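You operate a simulated robot arm through the tools that you are given. There is no shell and no other tool.

The job below is to be done with a simulated robot arm. You get a single attempt, and the scene is never put back.

## Task
Put things in order on the white top of the beige table. At the end: the cream pale felt stands where the silver short bright offcut stood; the long green pad is on the blue drip tray; the silver short bright offcut is in the grey dust bin; the red saddle stands where the white angle plate stood; the white angle plate stands where the cream pale felt stood; whatever was shut is shut again. Leave all else as you found it, and nothing knocked over.
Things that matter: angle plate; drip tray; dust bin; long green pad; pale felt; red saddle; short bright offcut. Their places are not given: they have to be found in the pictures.

Only the result counts: the job must be done as asked and must still hold three seconds after the hand-in. Knocking over, shifting, dropping, spilling or breaking anything else fails it.

## Robot
A 7-joint arm with a two-finger parallel gripper, fixed in place. Base frame: the origin is at the foot of the arm, x ahead of it, y to its left, z up; the work surface is at about z = 0.88. Units: m, degrees, N and s.
With the tool pointing down near the work surface it reaches from about 0.1 to 0.64 m from the base axis. Its first joint turns from -66.0 to 66.0 degrees. Payload 1.57 kg.
Tool frame: the origin (TCP) lies between the finger pads and is the grasp point; the fingertips stand 0.03 m ahead of it; z points along the fingers, y is the line along which they close. The gripper opens to 0.08 m. The fingers are 0.017 m wide and 0.012 m thick; the gripper's body (0.04 by 0.082 m) begins 0.08 m behind the TCP.
Orientation is told as [roll, pitch, yaw] about the base's x, y, z axes, in that order, counted from this pose: with the fingers straight down and closing along the base's y, the tool's x points along the base's -x, its y along +y and its z along -z.

## Interface
- The arm moves only by the tool send_rows. Its argument "plan" is a list of rows, each a list of 3 entries, a list of its own where there are three numbers: the gripper command, from -1 (fully open) to 1 (shut), values between in proportion, then the shift along the tool's x, y, z in units of 25 mm (1.0 is 25 mm), then the turn, a rotation vector about the tool's x, y, z in units of 8 degrees (1.0 is 8 degrees). In form: [[hand, [tx, ty, tz], [rx, ry, rz]], ...]. A call has 1 to 20 rows; each row shifts and turns the commanded pose from where the row before left it, along the tool's axes as they then stand. A call with a number of a shift or a turn outside -1 to 1 is refused whole. Each row takes 0.2 s and may step no farther than 0.05 m and 8.6 degrees from the row before; otherwise, or with a gripper value out of range, the whole call is refused. Where a pose cannot be reached the arm comes as near as it can. A force on the tool above 40 N (or 10 N above the force at the start of the call, whichever is more), or a blocked arm, ends the call early, and 0.2 s more pass. Each finger travels about 0.072 m/s and halts on what it meets, pressing with about 22 N; the grip force reading is that of the motor and also rises with nothing between the fingers. The clock runs only during rows and for 0.2 s after the last one: add rows that do not move to give the fingers time. The reply holds the time, the measured pose of the TCP, the force on the tool along the base axes, the opening and the grip force, in the units named above and with some noise, with the torque about the TCP (base axes, N m) and any sound that the robot's microphone picked up, and new pictures: "views" is both (left out), scene, wrist or none.
- Cameras (640 x 400 px; columns grow to the right, rows downward): "scene" is fixed at [0.0589, 0.44, 1.4118]; the picture's right is [-0.72, -0.69, 0.00], its down [-0.46, 0.48, -0.75] and it looks along [0.52, -0.54, -0.66] (base axes); focal length 243 px, centre (320, 200). "wrist" rides on the gripper at [0.072, -0.007, -0.122] in the tool frame; the picture's right is [0.09, 1.00, 0.00], its down [-0.84, 0.08, -0.54] and it looks along [-0.54, 0.05, 0.84] (tool axes); focal length 238 px, centre (320, 200).
- probe_pixels(camera, pixels): for up to 12 pixels [column, row] of the newest picture of that camera ("zoom" is the newest enlarged one), the place [x, y, z] in the base frame of the surface seen there, good to about 0.003 m. The clock stands still meanwhile.
- zoom(camera, box): a new picture of the part [left, top, right, bottom] of that camera's present view, enlarged. The clock stands still meanwhile.
- job_done(): hands the job in; it is judged then, once.

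Open the gripper and draw the arm clear of the work before you hand the job in, unless the task says otherwise.

The tools are called after "Request:" as name(argument=value, ...) on one line, values as JSON. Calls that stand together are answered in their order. send_rows: Moves the arm, as the interface text tells. Its arguments: {"type":"object","properties":{"plan":{"type":"array","items":{"type":"array"}},"views":{"type":"string","enum":["both","scene","wrist","none"]}},"required":["plan"]} The other tools are called the same way: probe_pixels (camera, pixels) gives the place of the surface under pixels of a picture; zoom (camera, box) takes an enlarged picture of a part of a camera's view; job_done () hands the job in.

At the start:

```text
t: 0.0
position: [0.3732, 0.138, 1.1643]
orientation: [0.0, 0.0, 0.0]
force: [-0.5, -0.4, 0.5]
torque: [0.01, 0.01, 0.01]
opening: 0.0801
grip_force: 0.1
```

scene: 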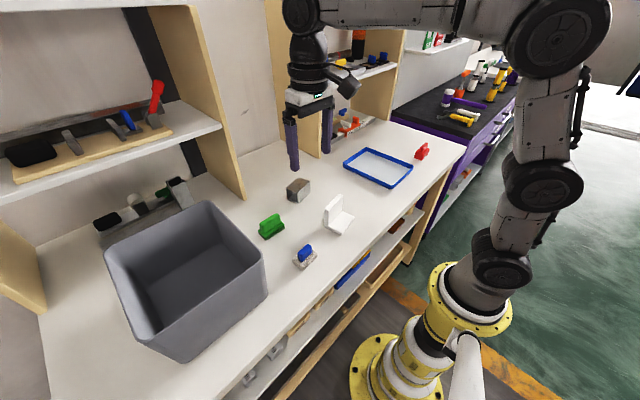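
wrist: 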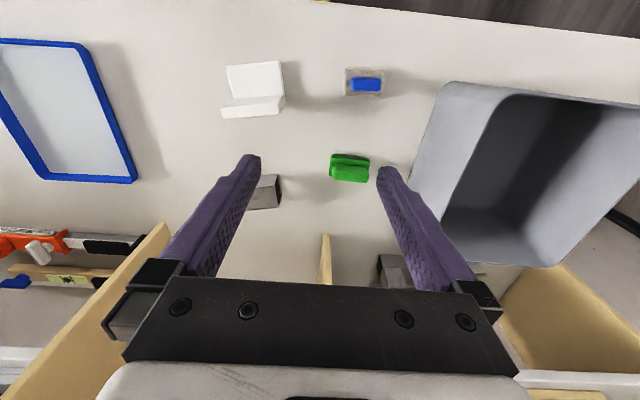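

The scene shows a grey bin (185,275), blue tray (378,167), green pad (271,227), silver block (298,190), white plate (338,215), a blue/cream item (304,257) and a red item (422,151). I zoom in on these.

Request:
zoom(camera="scene", box=[240, 160, 370, 280])

Request:
zoom(camera="scene", box=[330, 120, 460, 200])

Request:
zoom(camera="wrist", box=[200, 40, 420, 220])

Request:
probe_pixels(camera="scene", pixels=[[304, 250], [304, 262], [271, 222], [298, 183], [333, 210], [343, 220], [422, 150], [378, 167], [345, 165], [370, 149], [412, 166], [390, 186]])

Request:
probe_pixels(camera="wrist", pixels=[[229, 66], [280, 62], [284, 110], [222, 112], [222, 104], [346, 68], [384, 68], [384, 95], [346, 95], [366, 84], [265, 178], [350, 160]])

```text
3.33 times, centred on (305, 220) of scene
```

zoom: 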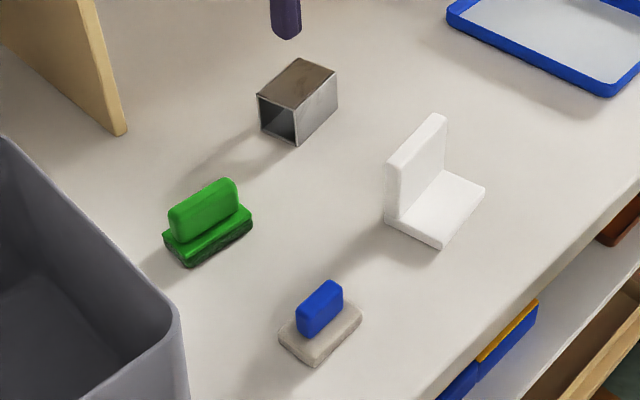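

```text
4.92 times, centred on (395, 160) of scene
```

zoom: 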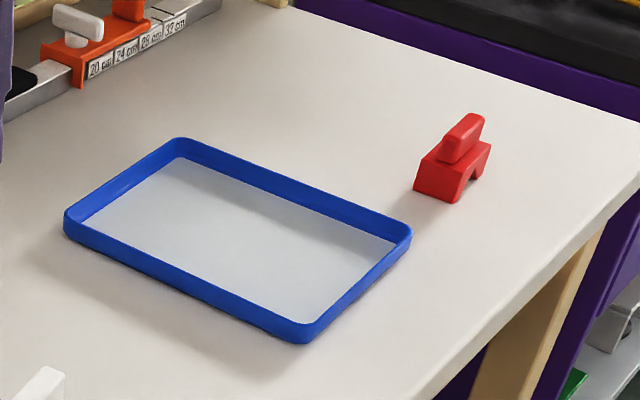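

```text
2.22 times, centred on (310, 130) of wrist
```

zoom: 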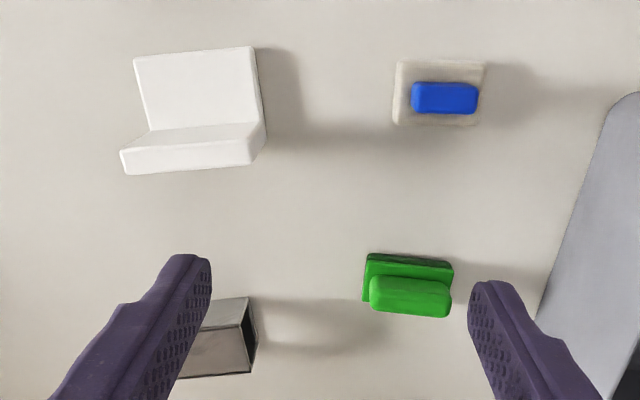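

```text
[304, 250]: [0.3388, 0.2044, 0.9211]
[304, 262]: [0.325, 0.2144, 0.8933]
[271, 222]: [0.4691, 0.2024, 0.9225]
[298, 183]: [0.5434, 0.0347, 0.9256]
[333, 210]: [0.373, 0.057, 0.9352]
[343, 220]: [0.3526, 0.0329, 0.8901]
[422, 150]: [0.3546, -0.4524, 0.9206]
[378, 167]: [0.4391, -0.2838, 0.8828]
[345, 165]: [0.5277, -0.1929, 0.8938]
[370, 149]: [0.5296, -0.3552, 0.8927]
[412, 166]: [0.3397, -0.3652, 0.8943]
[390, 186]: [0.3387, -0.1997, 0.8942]
```

```text
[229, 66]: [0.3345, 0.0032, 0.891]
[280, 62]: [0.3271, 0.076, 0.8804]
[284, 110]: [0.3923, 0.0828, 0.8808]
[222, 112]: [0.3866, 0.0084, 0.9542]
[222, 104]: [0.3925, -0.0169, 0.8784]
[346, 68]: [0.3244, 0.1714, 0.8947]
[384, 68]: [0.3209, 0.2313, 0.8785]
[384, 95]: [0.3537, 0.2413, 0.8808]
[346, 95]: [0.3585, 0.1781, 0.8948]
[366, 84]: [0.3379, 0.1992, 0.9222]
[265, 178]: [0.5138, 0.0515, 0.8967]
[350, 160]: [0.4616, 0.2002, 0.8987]
```

The objects are located roughly. I'll probe the bin rim and floor, and the details of each object, before moving.

Request:
probe_pixels(camera="scene", pixels=[[107, 246], [209, 202], [265, 263], [158, 340], [190, 265], [200, 280], [170, 290], [178, 200], [110, 225], [240, 190], [215, 120], [305, 150]])

Request:
zoom(camera="scene", box=[275, 165, 325, 215])

```text
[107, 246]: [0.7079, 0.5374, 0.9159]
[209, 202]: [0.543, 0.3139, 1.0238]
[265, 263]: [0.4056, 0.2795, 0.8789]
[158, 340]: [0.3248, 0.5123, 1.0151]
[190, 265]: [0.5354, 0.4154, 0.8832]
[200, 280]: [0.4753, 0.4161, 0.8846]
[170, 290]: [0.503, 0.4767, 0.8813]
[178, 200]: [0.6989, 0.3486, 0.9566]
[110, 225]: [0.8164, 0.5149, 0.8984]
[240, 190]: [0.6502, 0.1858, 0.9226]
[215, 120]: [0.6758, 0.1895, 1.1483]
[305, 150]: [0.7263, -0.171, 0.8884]
```

```text
8.00 times, centred on (300, 190) of scene
```

zoom: 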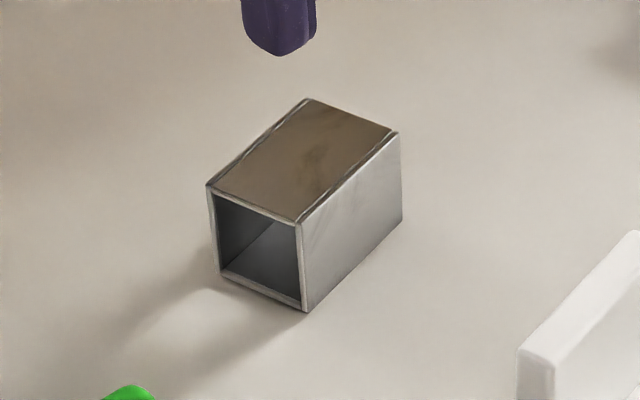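

The offcut's top corners in the zoom are (307,99), (398,132), (298,222), (207,186). I probe just inside those edges for its centre and angle.

Request:
probe_pixels(camera="zoom", pixels=[[307, 103], [392, 133], [298, 217], [213, 187], [303, 160], [350, 115], [255, 202], [345, 174], [258, 147], [306, 306], [398, 215], [350, 220]])

Request:
zoom(camera="scene", box=[70, 180, 290, 380])

```text
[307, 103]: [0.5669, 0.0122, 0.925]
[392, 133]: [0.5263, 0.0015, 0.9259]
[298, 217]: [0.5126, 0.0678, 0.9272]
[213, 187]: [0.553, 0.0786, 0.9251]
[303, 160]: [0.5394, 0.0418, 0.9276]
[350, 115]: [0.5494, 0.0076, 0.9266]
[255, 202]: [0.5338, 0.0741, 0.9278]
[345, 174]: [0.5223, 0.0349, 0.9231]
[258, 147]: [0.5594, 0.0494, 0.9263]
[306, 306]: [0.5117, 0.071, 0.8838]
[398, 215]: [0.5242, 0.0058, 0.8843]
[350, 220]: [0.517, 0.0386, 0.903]
```

```text
2.00 times, centred on (180, 280) of scene
```

zoom: 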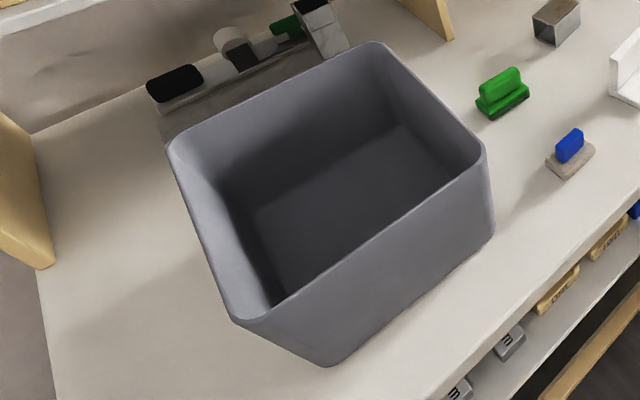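

The offcut centre is (0.540, 0.040), its top is at 0.926, and its long axis is about 11.7° off base y. The bin floor is at 0.883 and the rim at about 1.02. I move over the offcut at a safe height and turn so the fingers close across its short side.

Request:
send_rows(plan=[[-1, [-0.951, -0.56, 0.65], [0, 0, 0]], [-1, [-0.951, -0.56, 0.65], [0, 0, 0]], [-1, [-0.951, -0.56, 0.65], [0, 0, 0]], [-1, [-0.951, -0.56, 0.65], [0, 0, 0]], [-1, [-0.951, -0.56, 0.65], [0, 0, 0]], [-1, [-0.951, -0.56, 0.65], [0, 0, 0]], [-1, [-0.951, -0.56, 0.65], [0, 0, 0]], [-1, [0, 0, 0], [0, 0, 0.979]], [-1, [0, 0, 0], [0, 0, 0.979]], [-1, [0, 0, 0], [0, 0, 0.979]], [-1, [0, 0, 0], [0, 0, 0.979]], [-1, [0, 0, 0], [0, 0, 0.979]], [-1, [0, 0, 0], [0, 0, 0.979]], [-1, [0, 0, 0], [0, 0, 0.979]], [-1, [0, 0, 0], [0, 0, 0.979]], [-1, [0, 0, 0], [0, 0, 0.979]], [-1, [0, 0, 0], [0, 0, 0.979]], [-1, [0, 0, 0], [0, 0, 0]]])

Request:
probe_pixels(camera="scene", pixels=[[155, 255], [160, 256], [258, 255], [230, 315], [235, 225], [130, 305], [180, 345], [182, 350], [220, 250], [210, 300], [155, 300], [150, 320]])

```text
t: 3.8
position: [0.5388, 0.0391, 1.0506]
orientation: [0.0, 0.0, -78.5]
force: [0.2, 0.7, -0.8]
torque: [-0.01, 0.02, 0.0]
opening: 0.0799
grip_force: 0.1
```

scene: 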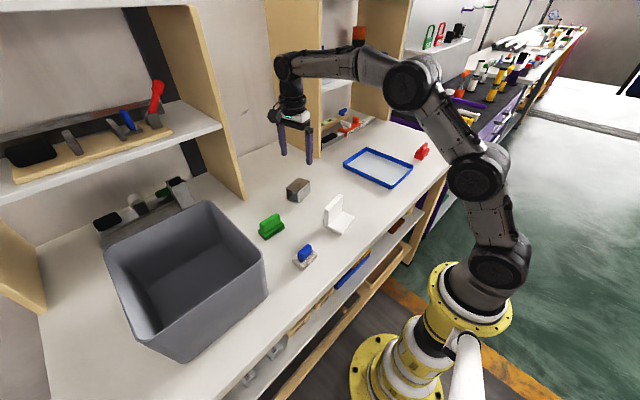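
wrist: 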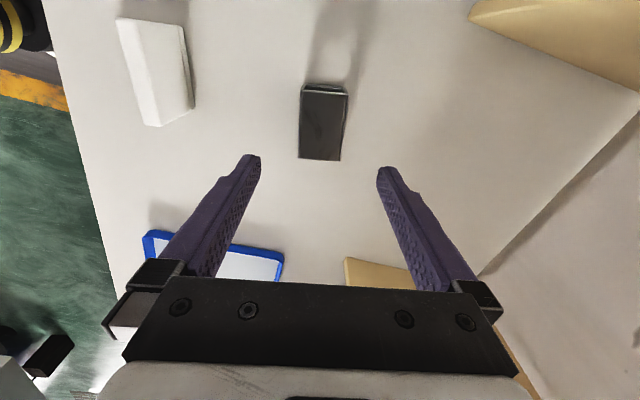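

```text
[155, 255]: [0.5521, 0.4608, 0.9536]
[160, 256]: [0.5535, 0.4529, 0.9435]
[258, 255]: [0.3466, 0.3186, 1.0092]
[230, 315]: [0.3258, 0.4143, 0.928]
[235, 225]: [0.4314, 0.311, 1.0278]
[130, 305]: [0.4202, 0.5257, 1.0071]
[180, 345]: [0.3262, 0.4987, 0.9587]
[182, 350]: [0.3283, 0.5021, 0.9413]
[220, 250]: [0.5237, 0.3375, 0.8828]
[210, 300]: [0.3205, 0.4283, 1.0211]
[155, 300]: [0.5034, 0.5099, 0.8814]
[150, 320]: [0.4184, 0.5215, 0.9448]
```

The gripper is above the offcut, which sits at wrist (323,122). I probe its top to check the centre.

Request:
probe_pixels(camera="wrist", pixels=[[303, 94], [343, 96], [302, 157], [338, 158], [322, 125], [302, 125], [342, 125], [322, 96], [322, 156]])

```text
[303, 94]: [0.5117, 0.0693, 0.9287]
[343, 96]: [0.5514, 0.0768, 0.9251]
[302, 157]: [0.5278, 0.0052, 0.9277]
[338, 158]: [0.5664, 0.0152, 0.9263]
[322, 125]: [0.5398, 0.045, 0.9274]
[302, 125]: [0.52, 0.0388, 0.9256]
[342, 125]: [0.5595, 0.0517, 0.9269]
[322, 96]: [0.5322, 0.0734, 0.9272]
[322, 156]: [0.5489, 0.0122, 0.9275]
```

The centre is confirmed at (0.5395, 0.041), matching the TCP. I descend to TCP z of about 0.919 and close.

Request:
send_rows(plan=[[-1, [0, 0, 0.9], [0, 0, 0]], [-1, [0, 0, 0.9], [0, 0, 0]], [-1, [0, 0, 0.9], [0, 0, 0]], [-1, [0, 0, 0.9], [0, 0, 0]], [-1, [0, 0, 0.9], [0, 0, 0]], [-1, [0, 0, 0.75], [0, 0, 0]], [-1, [0, 0, 0], [0, 0, 0]], [0, [0, 0, 0], [0, 0, 0]], [1, [0, 0, 0], [0, 0, 0]], [1, [0, 0, 0], [0, 0, 0]], [1, [0, 0, 0], [0, 0, 0]]])

```text
t: 6.2
position: [0.5398, 0.0396, 0.9193]
orientation: [0.1, 0.0, -78.3]
force: [0.0, -0.7, -0.1]
torque: [0.02, 0.0, 0.0]
opening: 0.0479
grip_force: 22.6
```

scene: 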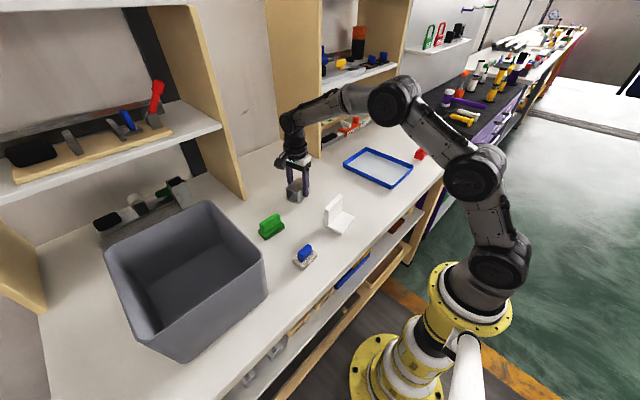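
wrist: 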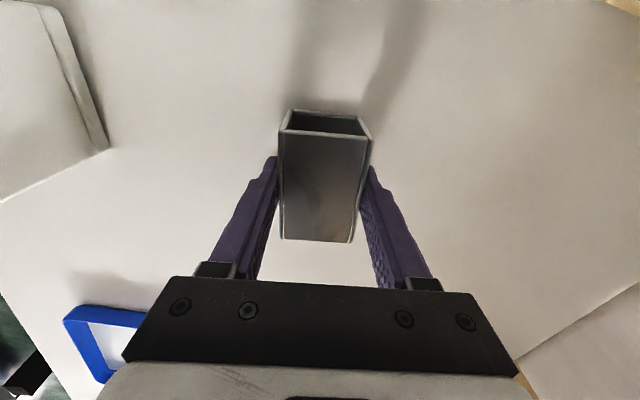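

The grip is firm at opening 0.048. I lift above the bin rim (1.028) and then travel toward the bin.

Request:
send_rows(plan=[[1, [0, 0, -0.5], [0, 0, 0]], [1, [0, 0, -1], [0, 0, 0]], [1, [0, 0, -1], [0, 0, 0]], [1, [0, 0, -1], [0, 0, 0]], [1, [0, 0, -1], [0, 0, 0]], [1, [0, 0, -1], [0, 0, 0]], [1, [0, 0, -1], [0, 0, 0]], [1, [0, 0, -1], [0, 0, 0]], [1, [0, 0, -0.5], [0, 0, 0]], [1, [0.9, -0.066, 0], [0, 0, 0]], [1, [0.9, -0.066, 0], [0, 0, 0]], [1, [0.9, -0.066, 0], [0, 0, 0]], [1, [0.9, -0.066, 0], [0, 0, 0]], [1, [0.9, -0.066, 0], [0, 0, 0]]])

Request:
send_rows(plan=[[1, [0.9, -0.066, 0], [0, 0, 0]], [1, [0.9, -0.066, 0], [0, 0, 0]], [1, [0.9, -0.066, 0], [0, 0, 0]], [1, [0.9, -0.066, 0], [0, 0, 0]], [1, [0.9, -0.066, 0], [0, 0, 0]], [1, [0.9, -0.066, 0], [0, 0, 0]], [1, [0.9, -0.066, 0], [0, 0, 0]], [1, [0.9, -0.066, 0], [0, 0, 0]], [1, [0.9, -0.066, 0], [0, 0, 0]], [1, [0.9, -0.066, 0], [0, 0, 0]], [1, [0.9, -0.066, 0], [0, 0, 0]], [1, [0.5, 0, 0], [0, 0, 0]], [1, [0, 0, 0], [0, 0, 0]]])

```text
t: 9.2
position: [0.5077, 0.1454, 1.1187]
orientation: [0.0, 0.1, -78.2]
force: [0.1, 0.1, -1.6]
torque: [-0.05, 0.04, 0.01]
opening: 0.0478
grip_force: 22.4
```

scene: 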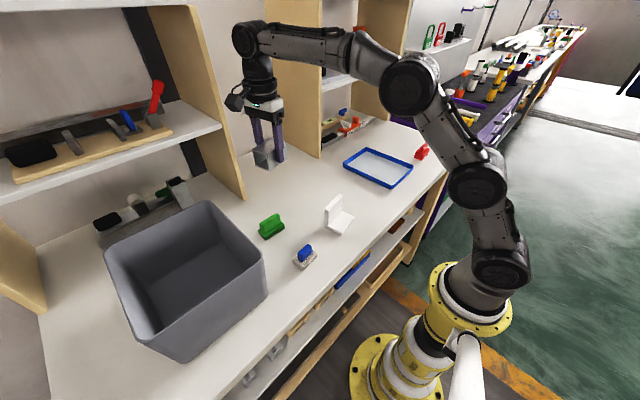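
wrist: 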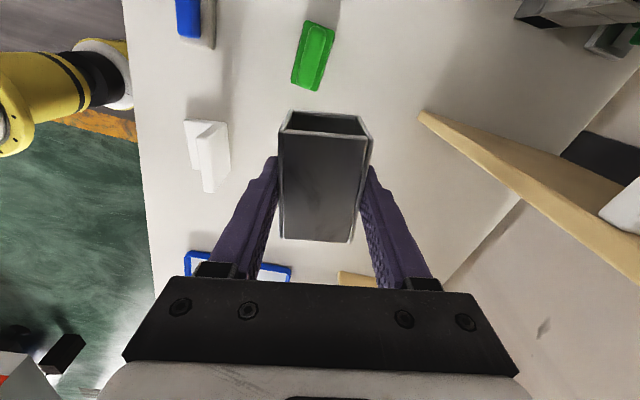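

```text
t: 12.0
position: [0.4283, 0.3939, 1.1165]
orientation: [0.1, 0.0, -78.2]
force: [0.8, 0.7, -0.5]
torque: [-0.01, 0.0, 0.01]
opening: 0.0478
grip_force: 21.8
out of reach, approached as far as the arm can: row 11, 12
```

scene: 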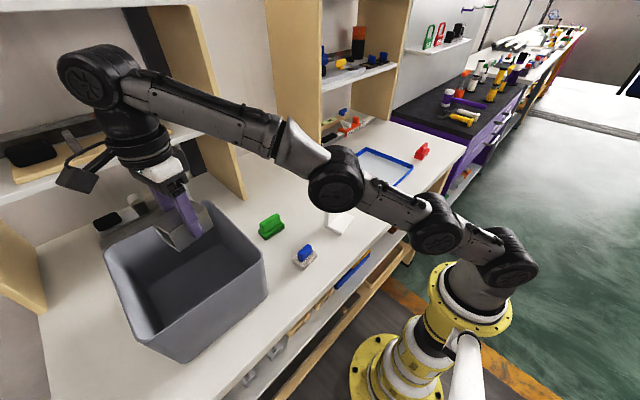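
wrist: 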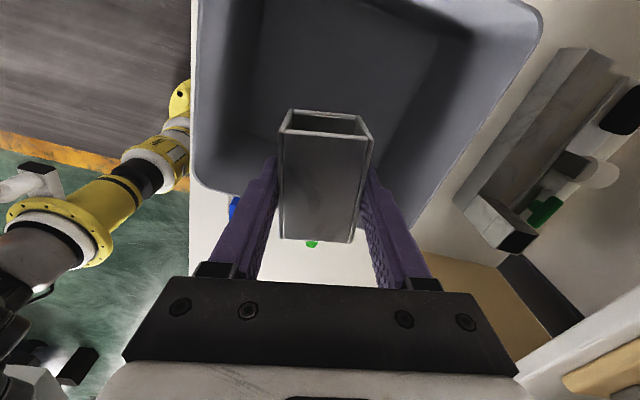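

Rows 11–12 hit the reach limit, but at (0.428, 0.394) the offcut is already inside the bin outline, about 2 cm or more from the near wall. I lower it straight down to just above the bin floor.

Request:
send_rows(plan=[[1, [0, 0, 0.5], [0, 0, 0]], [1, [0, 0, 0.9], [0, 0, 0]], [1, [0, 0, 0.9], [0, 0, 0]], [1, [0, 0, 0.9], [0, 0, 0]], [1, [0, 0, 0.9], [0, 0, 0]], [1, [0, 0, 0.9], [0, 0, 0]], [1, [0, 0, 0.9], [0, 0, 0]], [1, [0, 0, 0.9], [0, 0, 0]], [1, [0, 0, 0.5], [0, 0, 0]], [1, [0, 0, 0], [0, 0, 0]]])

```text
t: 14.2
position: [0.4296, 0.3937, 0.9332]
orientation: [0.0, 0.0, -78.3]
force: [0.6, -0.4, -0.5]
torque: [-0.02, 0.0, -0.01]
opening: 0.0476
grip_force: 22.3
```

scene: 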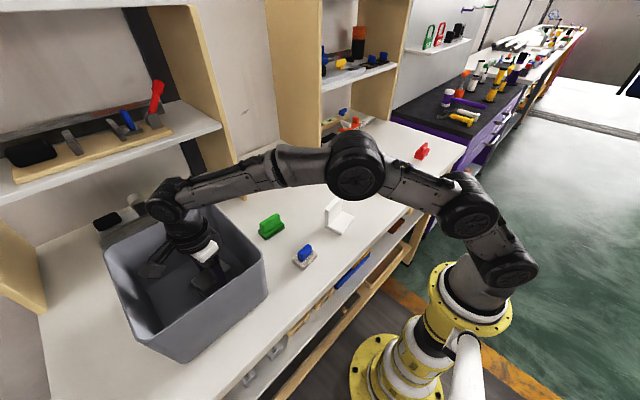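
wrist: 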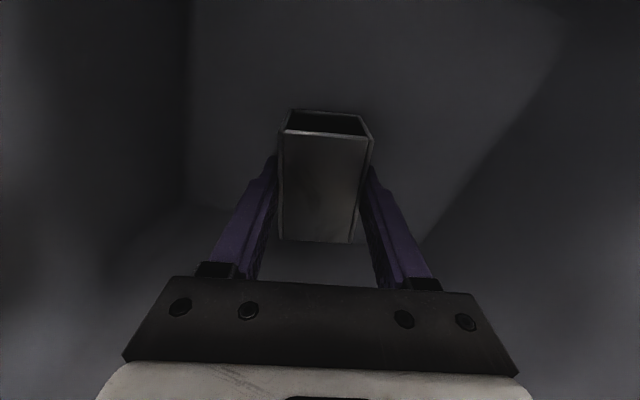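

The offcut hangs inside the bin about 1 cm above the floor. I lower the last bit gently, release, and rise.

Request:
send_rows(plan=[[1, [0, 0, 0.2], [0, 0, 0]], [1, [0, 0, 0.15], [0, 0, 0]], [1, [0, 0, 0.05], [0, 0, 0]], [1, [0, 0, 0], [0, 0, 0]], [-0.2, [0, 0, 0], [0, 0, 0]], [-1, [0, 0, 0], [0, 0, 0]], [-1, [0, 0, 0], [0, 0, 0]]], views="wrist")

```text
t: 15.8
position: [0.4303, 0.3933, 0.9229]
orientation: [0.0, -0.1, -78.3]
force: [0.5, -0.2, 0.3]
torque: [-0.01, -0.03, 0.02]
opening: 0.0796
grip_force: 0.0
```

wrist: 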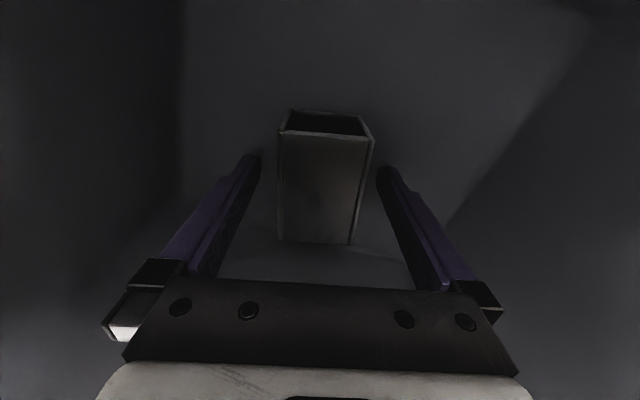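

Released; the offcut stands on the bin floor. I rise out of the bin and go over the felt at about (0.339, 0.205).

Request:
send_rows(plan=[[-1, [0, 0, -0.5], [0, 0, 0]], [-1, [0, 0, -1], [0, 0, 0]], [-1, [0, 0, -1], [0, 0, 0]], [-1, [0, 0, -1], [0, 0, 0]], [-1, [0, 0, -1], [0, 0, 0]], [-1, [0, 0, -1], [0, 0, 0]], [-1, [0, 0, -1], [0, 0, 0]], [-1, [0, 0, -1], [0, 0, 0]], [-1, [-0.948, -0.729, 0], [0, 0, 0]], [-1, [-0.948, -0.729, 0], [0, 0, 0]], [-1, [-0.948, -0.729, 0], [0, 0, 0]], [-1, [-0.948, -0.729, 0], [0, 0, 0]], [-1, [-0.948, -0.729, 0], [0, 0, 0]], [-1, [-0.948, -0.729, 0], [0, 0, 0]], [-1, [-0.948, -0.729, 0], [0, 0, 0]], [-1, [0, 0, 0.8], [0, 0, 0]], [-1, [0, 0, 0.8], [0, 0, 0]], [-1, [0, 0, 0], [0, 0, 0]]])

```text
t: 19.6
position: [0.3382, 0.2034, 1.0709]
orientation: [0.0, 0.0, -78.3]
force: [-0.4, 0.1, 0.2]
torque: [-0.02, 0.02, -0.01]
opening: 0.08
grip_force: 0.0
```

scene: 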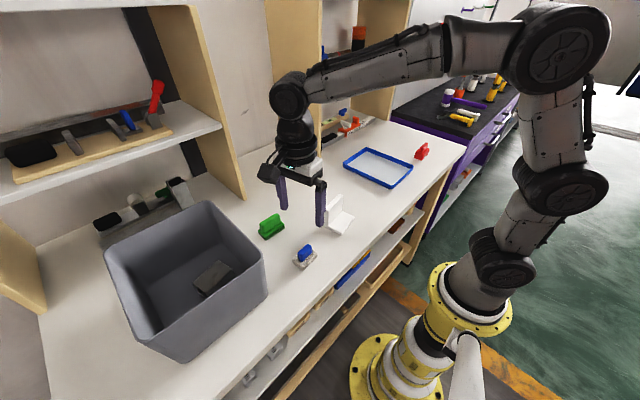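
wrist: 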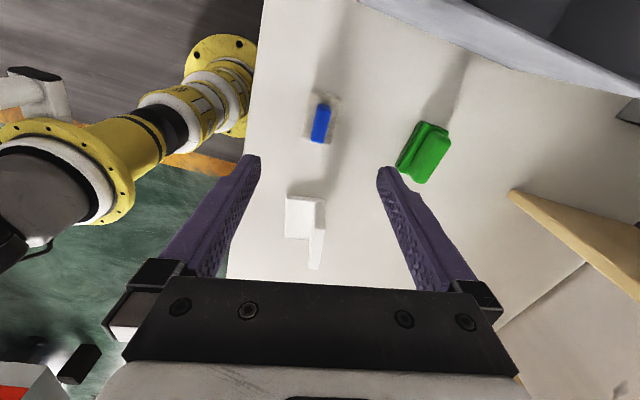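

The offcut lies in the bin. The felt shows at wrist (321,120); I zoom on it and the plate to measure.

Request:
zoom(camera="wrist", box=[285, 85, 365, 155])

```text
5.71 times, centred on (325, 120) of wrist
```

zoom: 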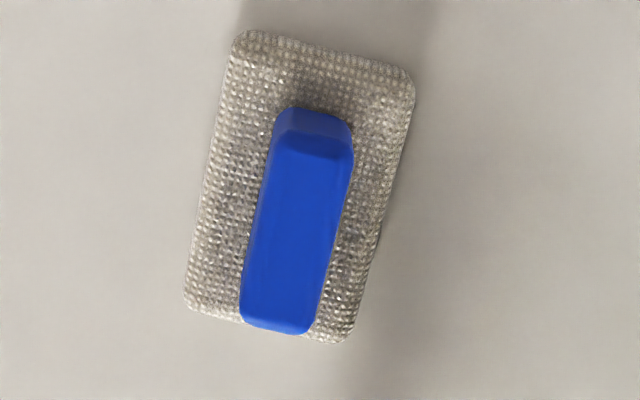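

Request:
probe_pixels(camera="zoom", pixels=[[242, 42], [402, 80], [192, 300], [345, 335], [278, 150], [345, 155], [248, 305], [312, 320], [297, 230], [265, 230], [330, 230], [312, 120]])

Request:
zoom(camera="wrist", box=[265, 185, 345, 275])

```text
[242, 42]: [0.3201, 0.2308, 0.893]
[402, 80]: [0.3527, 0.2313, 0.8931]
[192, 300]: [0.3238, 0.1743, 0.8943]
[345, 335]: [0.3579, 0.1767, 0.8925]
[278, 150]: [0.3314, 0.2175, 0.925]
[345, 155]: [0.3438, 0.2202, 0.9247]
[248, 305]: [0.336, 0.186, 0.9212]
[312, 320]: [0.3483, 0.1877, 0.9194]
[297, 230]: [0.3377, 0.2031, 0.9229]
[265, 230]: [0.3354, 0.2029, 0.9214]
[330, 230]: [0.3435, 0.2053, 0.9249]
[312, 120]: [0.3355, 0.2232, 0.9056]
```

```text
4.44 times, centred on (305, 230) of wrist
```

zoom: 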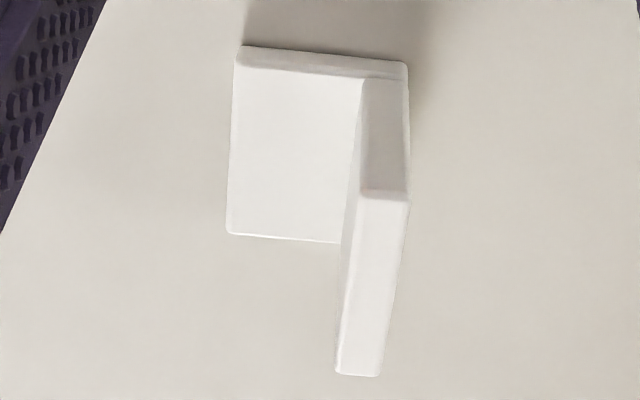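

Felt base centre is (0.3386, 0.2033), yaw about 5°, with the handle centred on it and topping at about 0.923. I also probe the plate while it is in view.

Request:
probe_pixels(camera="zoom", pixels=[[245, 70], [240, 225], [335, 235], [350, 80], [365, 195], [403, 200], [340, 370], [376, 370], [405, 75], [375, 280], [300, 150], [245, 55]])

```text
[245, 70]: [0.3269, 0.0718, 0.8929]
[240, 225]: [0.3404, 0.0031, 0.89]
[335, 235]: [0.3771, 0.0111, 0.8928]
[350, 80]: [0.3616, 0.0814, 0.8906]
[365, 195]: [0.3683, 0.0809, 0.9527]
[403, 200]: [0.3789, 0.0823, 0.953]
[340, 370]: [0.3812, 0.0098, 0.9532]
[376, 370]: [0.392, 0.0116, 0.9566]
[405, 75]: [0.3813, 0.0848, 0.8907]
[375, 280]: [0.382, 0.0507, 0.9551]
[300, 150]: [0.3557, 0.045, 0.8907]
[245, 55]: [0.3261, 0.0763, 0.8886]
```

The plate is at yaw about 10.7°, with its upright centred at (0.380, 0.046) and its footprint centre at about (0.359, 0.042). I now turn to yaw -85, descend on the felt handle and close.

Request:
send_rows(plan=[[-1, [0, 0, 0.5], [0, 0, 0.84]], [-1, [0, 0, 0.9], [0, 0, 0]], [-1, [0, 0, 0.9], [0, 0, 0]], [-1, [0, 0, 0.9], [0, 0, 0]], [-1, [0, 0, 0.9], [0, 0, 0]], [-1, [0, 0, 0.9], [0, 0, 0]], [-1, [0, 0, 0.6], [0, 0, 0]], [-1, [0, 0, 0], [0, 0, 0]], [0, [0, 0, 0], [0, 0, 0]], [0.5, [0, 0, 0], [0, 0, 0]], [1, [0, 0, 0], [0, 0, 0]], [1, [0, 0, 0], [0, 0, 0]], [1, [0, 0, 0], [0, 0, 0]]])

```text
t: 22.4
position: [0.3397, 0.2059, 0.9301]
orientation: [0.0, 0.0, -85.0]
force: [0.4, -0.2, 0.4]
torque: [-0.01, 0.0, 0.01]
opening: 0.015
grip_force: 22.1
```

scene: 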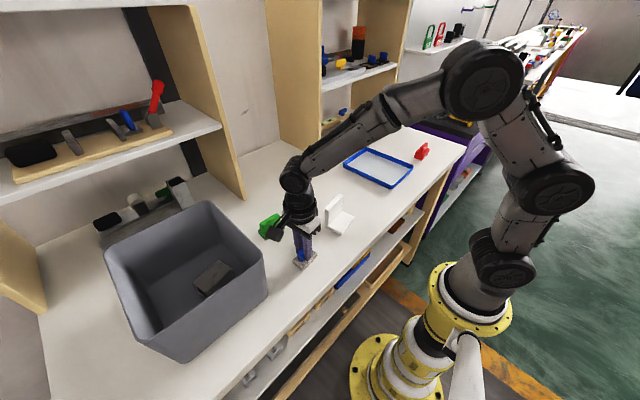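
wrist: 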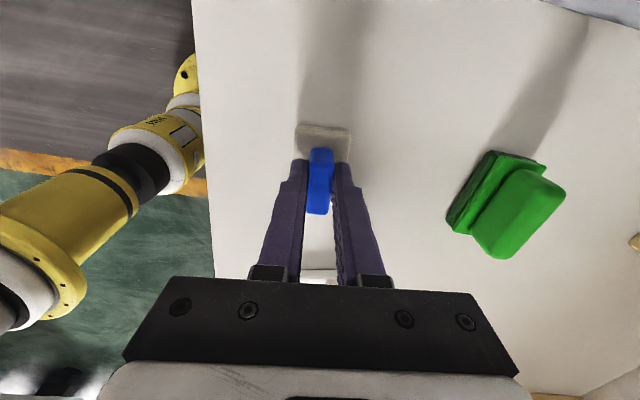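

The felt handle is gripped (opening 0.015). I lift 0.1 m, carry it to the offcut's old place (0.5395, 0.041), and come down near the table.

Request:
send_rows(plan=[[1, [0, 0, -0.5], [0, 0, 0]], [1, [0, 0, -0.9], [0, 0, 0]], [1, [0, 0, -0.9], [0, 0, 0]], [1, [0, 0, -0.9], [0, 0, 0]], [1, [0, 0, -0.8], [0, 0, 0]], [1, [-0.897, 0.93, 0], [0, 0, 0]], [1, [-0.897, 0.93, 0], [0, 0, 0]], [1, [-0.897, 0.93, 0], [0, 0, 0]], [1, [-0.897, 0.93, 0], [0, 0, 0]], [1, [-0.897, 0.93, 0], [0, 0, 0]], [1, [-0.897, 0.93, 0], [0, 0, 0]], [1, [-0.897, 0.93, 0], [0, 0, 0]], [1, [-0.897, 0.93, 0], [0, 0, 0]], [1, [0, 0, 0.8], [0, 0, 0]], [1, [0, 0, 0.8], [0, 0, 0]], [1, [0, 0, 0.8], [0, 0, 0]], [1, [0, 0, 0.8], [0, 0, 0]], [1, [0, 0, 0.3], [0, 0, 0]], [1, [0, 0, 0], [0, 0, 0]]])

```text
t: 26.4
position: [0.5412, 0.0422, 0.9446]
orientation: [-0.1, 0.0, -85.1]
force: [0.4, 0.1, -0.2]
torque: [-0.03, 0.01, 0.02]
opening: 0.0149
grip_force: 22.2
```

scene: 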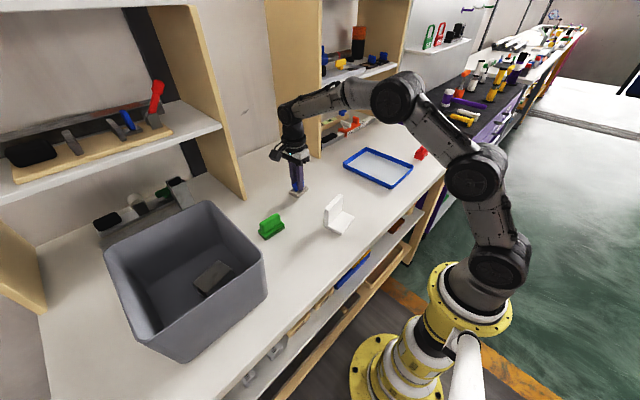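
wrist: 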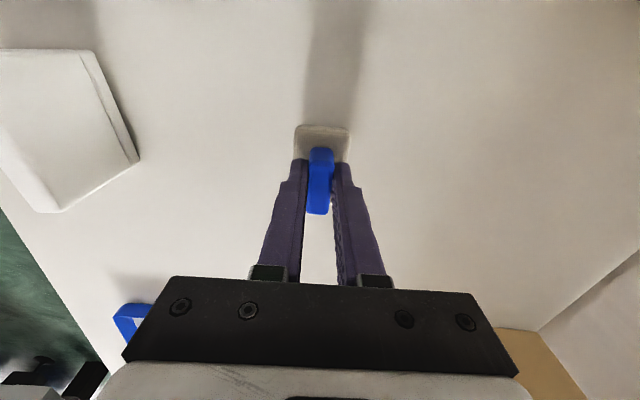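

The felt hangs level about 14 mm above the table. I lower it gently, release, and rise straight up.

Request:
send_rows(plan=[[1, [0, 0, 0.3], [0, 0, 0]], [1, [0, 0, 0.15], [0, 0, 0]], [1, [0, 0, 0.11], [0, 0, 0]], [1, [0, 0, 0], [0, 0, 0]], [0.3, [0, 0, 0], [0, 0, 0]], [-0.3, [0, 0, 0], [0, 0, 0]], [-1, [0, 0, 0], [0, 0, 0]], [-1, [0, 0, 0], [0, 0, 0]], [-1, [0, 0, -0.5], [0, 0, 0]], [-1, [0, 0, -0.9], [0, 0, 0]], [-1, [0, 0, -0.9], [0, 0, 0]], [-1, [0, 0, -0.9], [0, 0, 0]], [-1, [0, 0, -0.9], [0, 0, 0]], [-1, [0, 0, -0.9], [0, 0, 0]], [-1, [0, 0, 0], [0, 0, 0]]])

```text
t: 29.6
position: [0.5412, 0.0416, 1.0554]
orientation: [0.0, -0.1, -85.1]
force: [0.1, -0.8, 0.5]
torque: [-0.02, 0.02, 0.0]
opening: 0.0801
grip_force: 0.1
```

scene: 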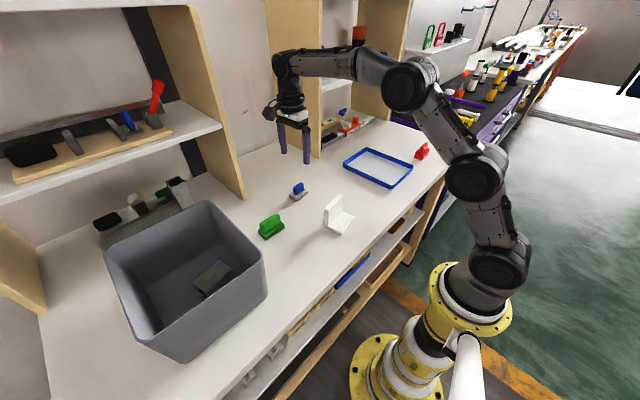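
wrist: 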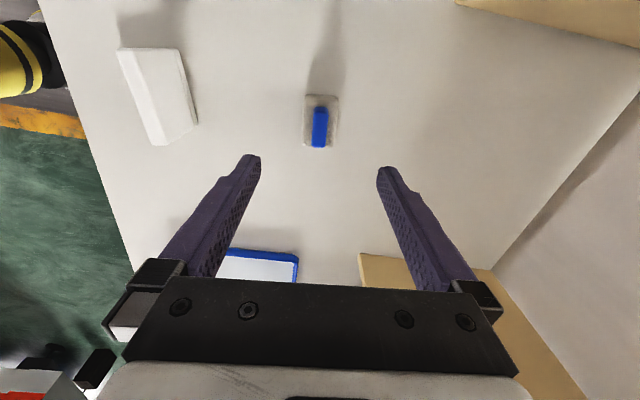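

The felt stands at wrist (320,121). I check where it landed.

Request:
zoom(camera="wrist", box=[280, 85, 360, 155])

Request:
probe_pixels(camera="zoom", pixels=[[242, 68], [420, 75], [225, 330], [400, 345], [315, 200]])

```text
5.71 times, centred on (320, 120) of wrist
```

zoom: 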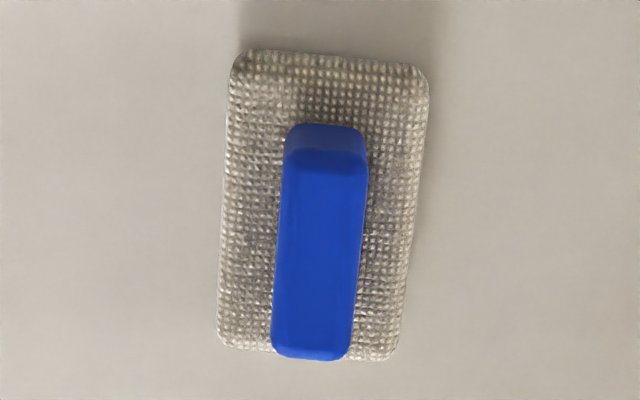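

```text
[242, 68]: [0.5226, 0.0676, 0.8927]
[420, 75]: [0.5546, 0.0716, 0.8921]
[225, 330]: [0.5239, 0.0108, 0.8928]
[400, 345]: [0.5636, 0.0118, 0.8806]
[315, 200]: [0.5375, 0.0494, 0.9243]
```

The felt landed at about (0.540, 0.041), as wanted. Next I go over the plate's upright, at yaw -79.3.

Request:
send_rows(plan=[[-1, [0.107, -0.914, 0], [0, 0, 0]], [-1, [0.107, -0.914, 0], [0, 0, 0]], [-1, [0.107, -0.914, 0], [0, 0, 0]], [-1, [0.107, -0.914, 0], [0, 0, 0]], [-1, [0.107, -0.914, 0], [0, 0, 0]], [-1, [0.107, -0.914, 0], [0, 0, 0]], [-1, [0.107, -0.914, 0], [0, 0, 0]], [-1, [0, 0, 0], [0, 0, -0.72]], [-1, [0, 0, 0], [0, 0, 0]]])

Request:
zoom(camera="wrist", box=[250, 70, 390, 200])

```text
t: 31.6
position: [0.3771, 0.0455, 1.055]
orientation: [0.0, 0.0, -79.2]
force: [0.2, 0.7, 0.3]
torque: [-0.02, 0.05, -0.03]
opening: 0.0799
grip_force: 0.0
```

scene: 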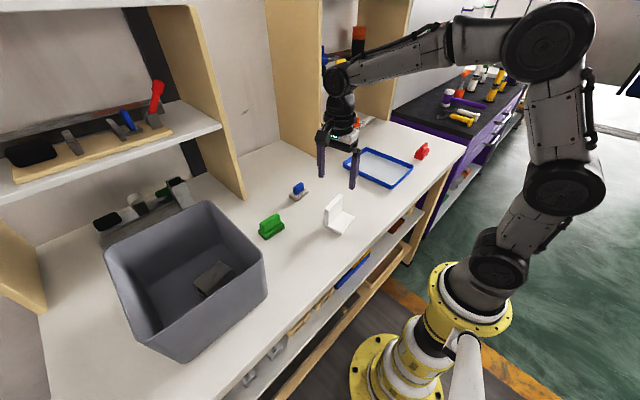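
wrist: 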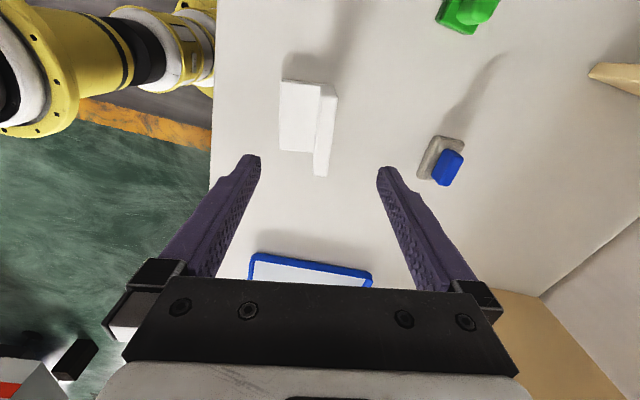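

```text
3.08 times, centred on (320, 135) of wrist
```

zoom: 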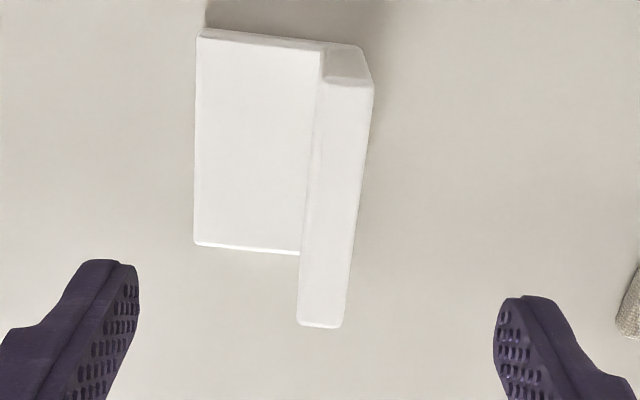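

I probe the upright's top corners and the foot's corners from this nearer view.

Request:
probe_pixels(camera="zoom", pixels=[[330, 88], [366, 92], [303, 316], [338, 320], [335, 205], [203, 42], [200, 238], [296, 248], [318, 52], [365, 75], [260, 140], [357, 50]])

```text
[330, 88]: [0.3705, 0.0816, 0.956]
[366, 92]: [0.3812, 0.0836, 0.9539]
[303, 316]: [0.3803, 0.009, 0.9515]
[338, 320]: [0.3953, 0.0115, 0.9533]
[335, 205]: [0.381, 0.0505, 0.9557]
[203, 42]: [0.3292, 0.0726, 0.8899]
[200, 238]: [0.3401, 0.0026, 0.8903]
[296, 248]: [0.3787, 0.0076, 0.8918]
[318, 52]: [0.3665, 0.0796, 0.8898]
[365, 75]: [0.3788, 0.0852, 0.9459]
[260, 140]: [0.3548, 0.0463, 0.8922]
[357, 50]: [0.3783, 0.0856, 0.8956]
```

The upright centre is (0.3815, 0.0463). I correct about 4.5 mm along tool y, descend with the tips staying above the foot (top 0.891), and grip the upright.

Request:
send_rows(plan=[[-1, [0, 0.18, 0.4], [0, 0, 0]], [-1, [0, 0, 0.9], [0, 0, 0]], [-1, [0, 0, 0.9], [0, 0, 0]], [-1, [0, 0, 0.9], [0, 0, 0]], [-1, [0, 0, 0.9], [0, 0, 0]], [-1, [0, 0, 0.7], [0, 0, 0]], [-1, [0, 0, 0], [0, 0, 0]], [0, [0, 0, 0], [0, 0, 0]], [0.5, [0, 0, 0], [0, 0, 0]], [1, [0, 0, 0], [0, 0, 0]], [1, [0, 0, 0], [0, 0, 0]], [1, [0, 0, 0], [0, 0, 0]]])

```text
t: 34.2
position: [0.3823, 0.05, 0.9365]
orientation: [0.1, 0.0, -79.3]
force: [-0.8, -0.4, 0.1]
torque: [-0.03, 0.02, -0.01]
opening: 0.0159
grip_force: 22.2
```

scene: 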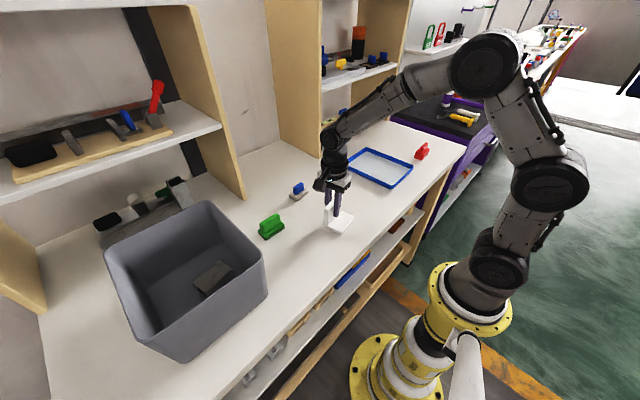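
wrist: 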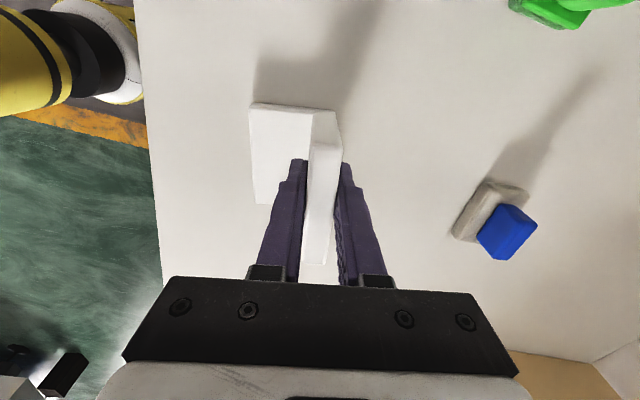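

The upright is gripped (opening 0.016). I lift 6 cm and carry the plate by (-0.0214, +0.1608) to the felt's old place, stopping 1 cm above the table.

Request:
send_rows(plan=[[1, [0, 0, -0.4], [0, 0, 0]], [1, [0, 0, -0.7], [0, 0, 0]], [1, [0, 0, -0.7], [0, 0, 0]], [1, [0, 0, -0.6], [0, 0, 0]], [1, [0.926, 0.05, 0], [0, 0, 0]], [1, [0.926, 0.05, 0], [0, 0, 0]], [1, [0.926, 0.05, 0], [0, 0, 0]], [1, [0.926, 0.05, 0], [0, 0, 0]], [1, [0.926, 0.05, 0], [0, 0, 0]], [1, [0.926, 0.05, 0], [0, 0, 0]], [1, [0.926, 0.05, 0], [0, 0, 0]], [1, [0, 0, 0.7], [0, 0, 0]], [1, [0, 0, 0.7], [0, 0, 0]], [1, [0, 0, 0.6], [0, 0, 0]], [1, [0, 0, 0], [0, 0, 0]]])

```text
t: 37.4
position: [0.3597, 0.2102, 0.9458]
orientation: [0.0, 0.0, -79.2]
force: [-0.5, 0.1, -5.0]
torque: [0.03, -0.02, 0.01]
opening: 0.0159
grip_force: 21.9
```

scene: 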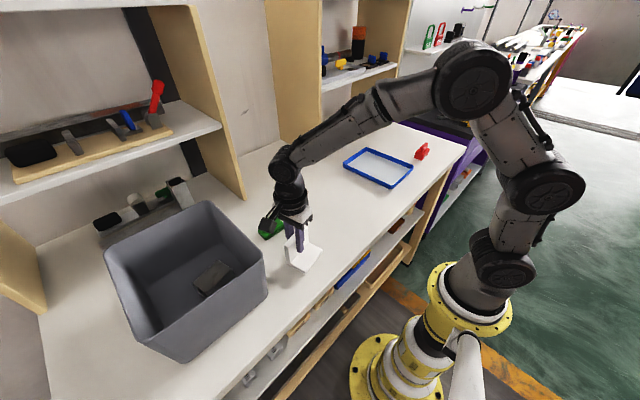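
wrist: 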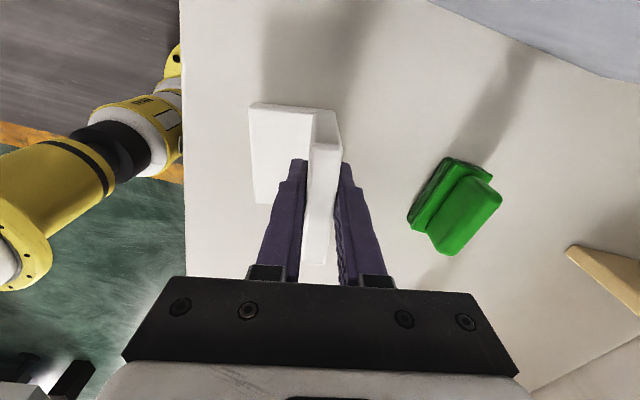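

The plate is about 9 mm above the table, level. I lower it, open partly, and rise.

Request:
send_rows(plan=[[1, [0, 0, 0.2], [0, 0, 0]], [1, [0, 0, 0.1], [0, 0, 0]], [1, [0, 0, 0.06], [0, 0, 0]], [1, [0, 0, 0], [0, 0, 0]], [0.3, [0, 0, 0], [0, 0, 0]], [-0.2, [0, 0, 0], [0, 0, 0]], [-0.2, [0, 0, 0], [0, 0, 0]], [-0.2, [0, 0, -0.5], [0, 0, 0]], [-0.2, [0, 0, -0.9], [0, 0, 0]], [-0.2, [0, 0, -0.9], [0, 0, 0]], [-0.2, [0, 0, -0.9], [0, 0, 0]], [-0.2, [0, 0, -0.9], [0, 0, 0]], [-1, [0, 0, -0.9], [0, 0, 0]], [-1, [0, 0, 0], [0, 0, 0]]])

Request:
zoom(camera="wrist", box=[250, 70, 390, 200])

Request:
zoom(camera="scene", box=[240, 160, 370, 280])

```text
t: 40.4
position: [0.3596, 0.2104, 1.0616]
orientation: [0.0, -0.1, -79.3]
force: [0.9, -0.2, 0.9]
torque: [0.04, 0.01, 0.01]
opening: 0.0798
grip_force: 0.1
```

scene: 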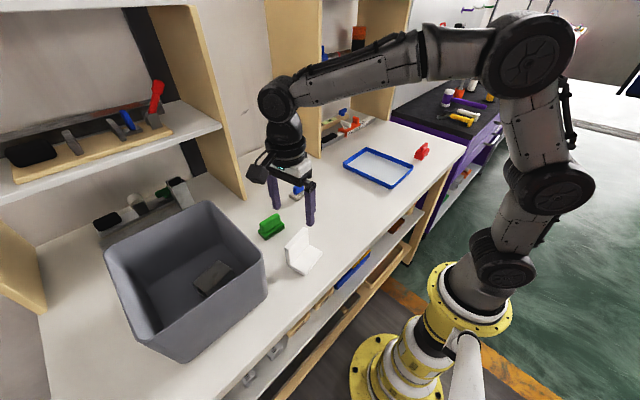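
wrist: 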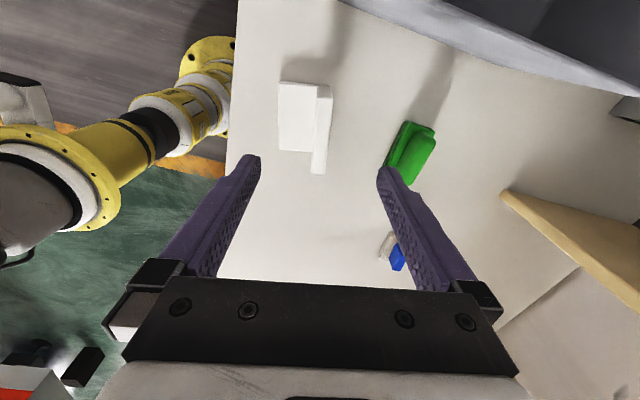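

```text
3.08 times, centred on (320, 135) of wrist
```

zoom: 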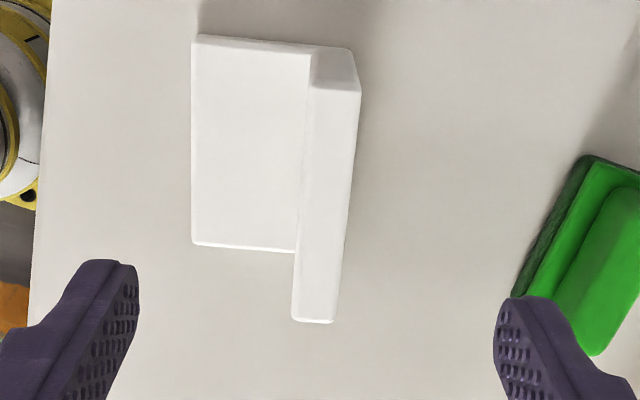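

```text
3.33 times, centred on (305, 220) of scene
```

zoom: 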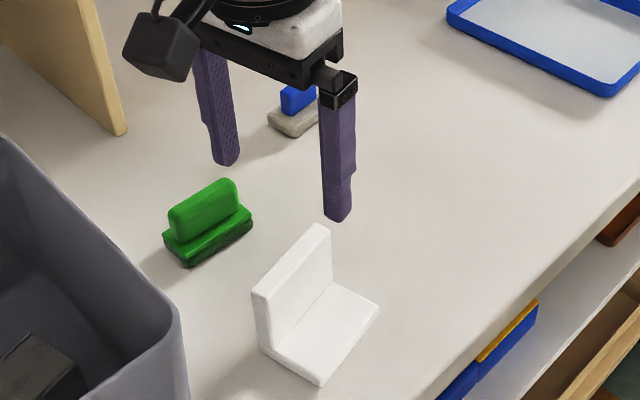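

The plate stands on the felt's old spot, and the right finger is above and away from the green pad. I check the plate's footprint by probing.

Request:
zoom(camera="wrist", box=[250, 70, 390, 200])

Request:
probe_pixels(camera="zoom", pixels=[[196, 42], [196, 240], [310, 52], [350, 52], [317, 90], [353, 95], [296, 316], [330, 318], [330, 205], [294, 245]])

Request:
probe_pixels(camera="wrist", pixels=[[405, 122], [434, 132], [395, 172], [416, 184], [418, 145], [425, 155]])

```text
3.08 times, centred on (320, 135) of wrist
```

zoom: 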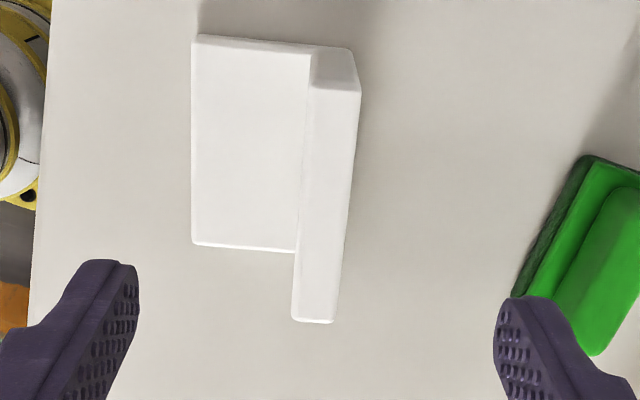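

```text
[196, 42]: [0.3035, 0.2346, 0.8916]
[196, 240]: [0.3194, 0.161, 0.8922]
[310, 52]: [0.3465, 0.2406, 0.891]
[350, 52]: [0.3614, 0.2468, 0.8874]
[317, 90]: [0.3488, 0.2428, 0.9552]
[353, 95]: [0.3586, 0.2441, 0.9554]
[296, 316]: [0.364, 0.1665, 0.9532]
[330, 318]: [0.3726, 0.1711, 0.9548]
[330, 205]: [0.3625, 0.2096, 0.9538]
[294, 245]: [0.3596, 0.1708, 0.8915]
```

```text
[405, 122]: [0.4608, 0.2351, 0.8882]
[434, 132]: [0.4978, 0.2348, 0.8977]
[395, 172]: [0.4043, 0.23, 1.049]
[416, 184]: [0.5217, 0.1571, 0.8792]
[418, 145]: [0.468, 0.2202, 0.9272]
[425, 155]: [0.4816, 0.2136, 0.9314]
```

The plate is centred at about (0.3395, 0.2027), matching the target. Next I rise a little and travel to the red saddle around (0.355, -0.45).

Request:
send_rows(plan=[[-1, [0, 0, -0.8], [0, 0, 0]], [-1, [0, 0, -0.8], [0, 0, 0]], [-1, [-0.967, -0.187, 0], [0, 0, 0]], [-1, [-0.967, -0.187, 0], [0, 0, 0]], [-1, [-0.967, -0.187, 0], [0, 0, 0]], [-1, [-0.967, -0.187, 0], [0, 0, 0]], [-1, [-0.967, -0.187, 0], [0, 0, 0]], [-1, [-0.967, -0.187, 0], [0, 0, 0]], [-1, [-0.967, -0.187, 0], [0, 0, 0]], [-1, [-0.967, -0.187, 0], [0, 0, 0]], [-1, [-0.967, -0.187, 0], [0, 0, 0]], [-1, [-0.967, -0.187, 0], [0, 0, 0]], [-1, [-0.967, -0.187, 0], [0, 0, 0]], [-1, [-0.967, -0.187, 0], [0, 0, 0]], [-1, [-0.967, -0.187, 0], [0, 0, 0]], [-1, [-0.967, -0.187, 0], [0, 0, 0]], [-1, [-0.967, -0.187, 0], [0, 0, 0]], [-1, [-0.967, -0.187, 0], [0, 0, 0]], [-1, [-0.967, -0.187, 0], [0, 0, 0]], [-1, [-0.967, -0.187, 0], [0, 0, 0]]], views="none")

Request:
send_rows(plan=[[-1, [-0.967, -0.187, 0], [0, 0, 0]], [-1, [-0.967, -0.187, 0], [0, 0, 0]], [-1, [-0.967, -0.187, 0], [0, 0, 0]], [-1, [-0.967, -0.187, 0], [0, 0, 0]], [-1, [-0.967, -0.187, 0], [0, 0, 0]], [-1, [-0.967, -0.187, 0], [0, 0, 0]], [-1, [0, 0, 0], [0, 0, 0]]])

```text
t: 44.6
position: [0.3584, -0.2351, 1.1039]
orientation: [0.0, 0.0, -79.2]
force: [-0.5, -0.2, 0.2]
torque: [0.0, 0.0, 0.03]
opening: 0.0798
grip_force: 0.0
```

```text
t: 46.2
position: [0.3591, -0.3829, 1.1021]
orientation: [0.0, 0.0, -79.2]
force: [-0.6, -0.2, 0.7]
torque: [0.02, -0.01, 0.02]
opening: 0.08
grip_force: 0.1
```

scene: 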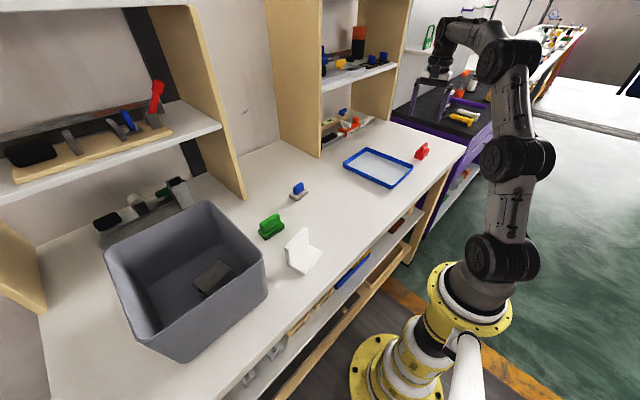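
wrist: 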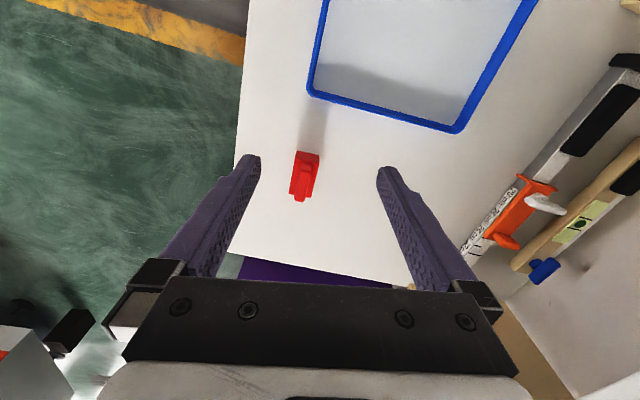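

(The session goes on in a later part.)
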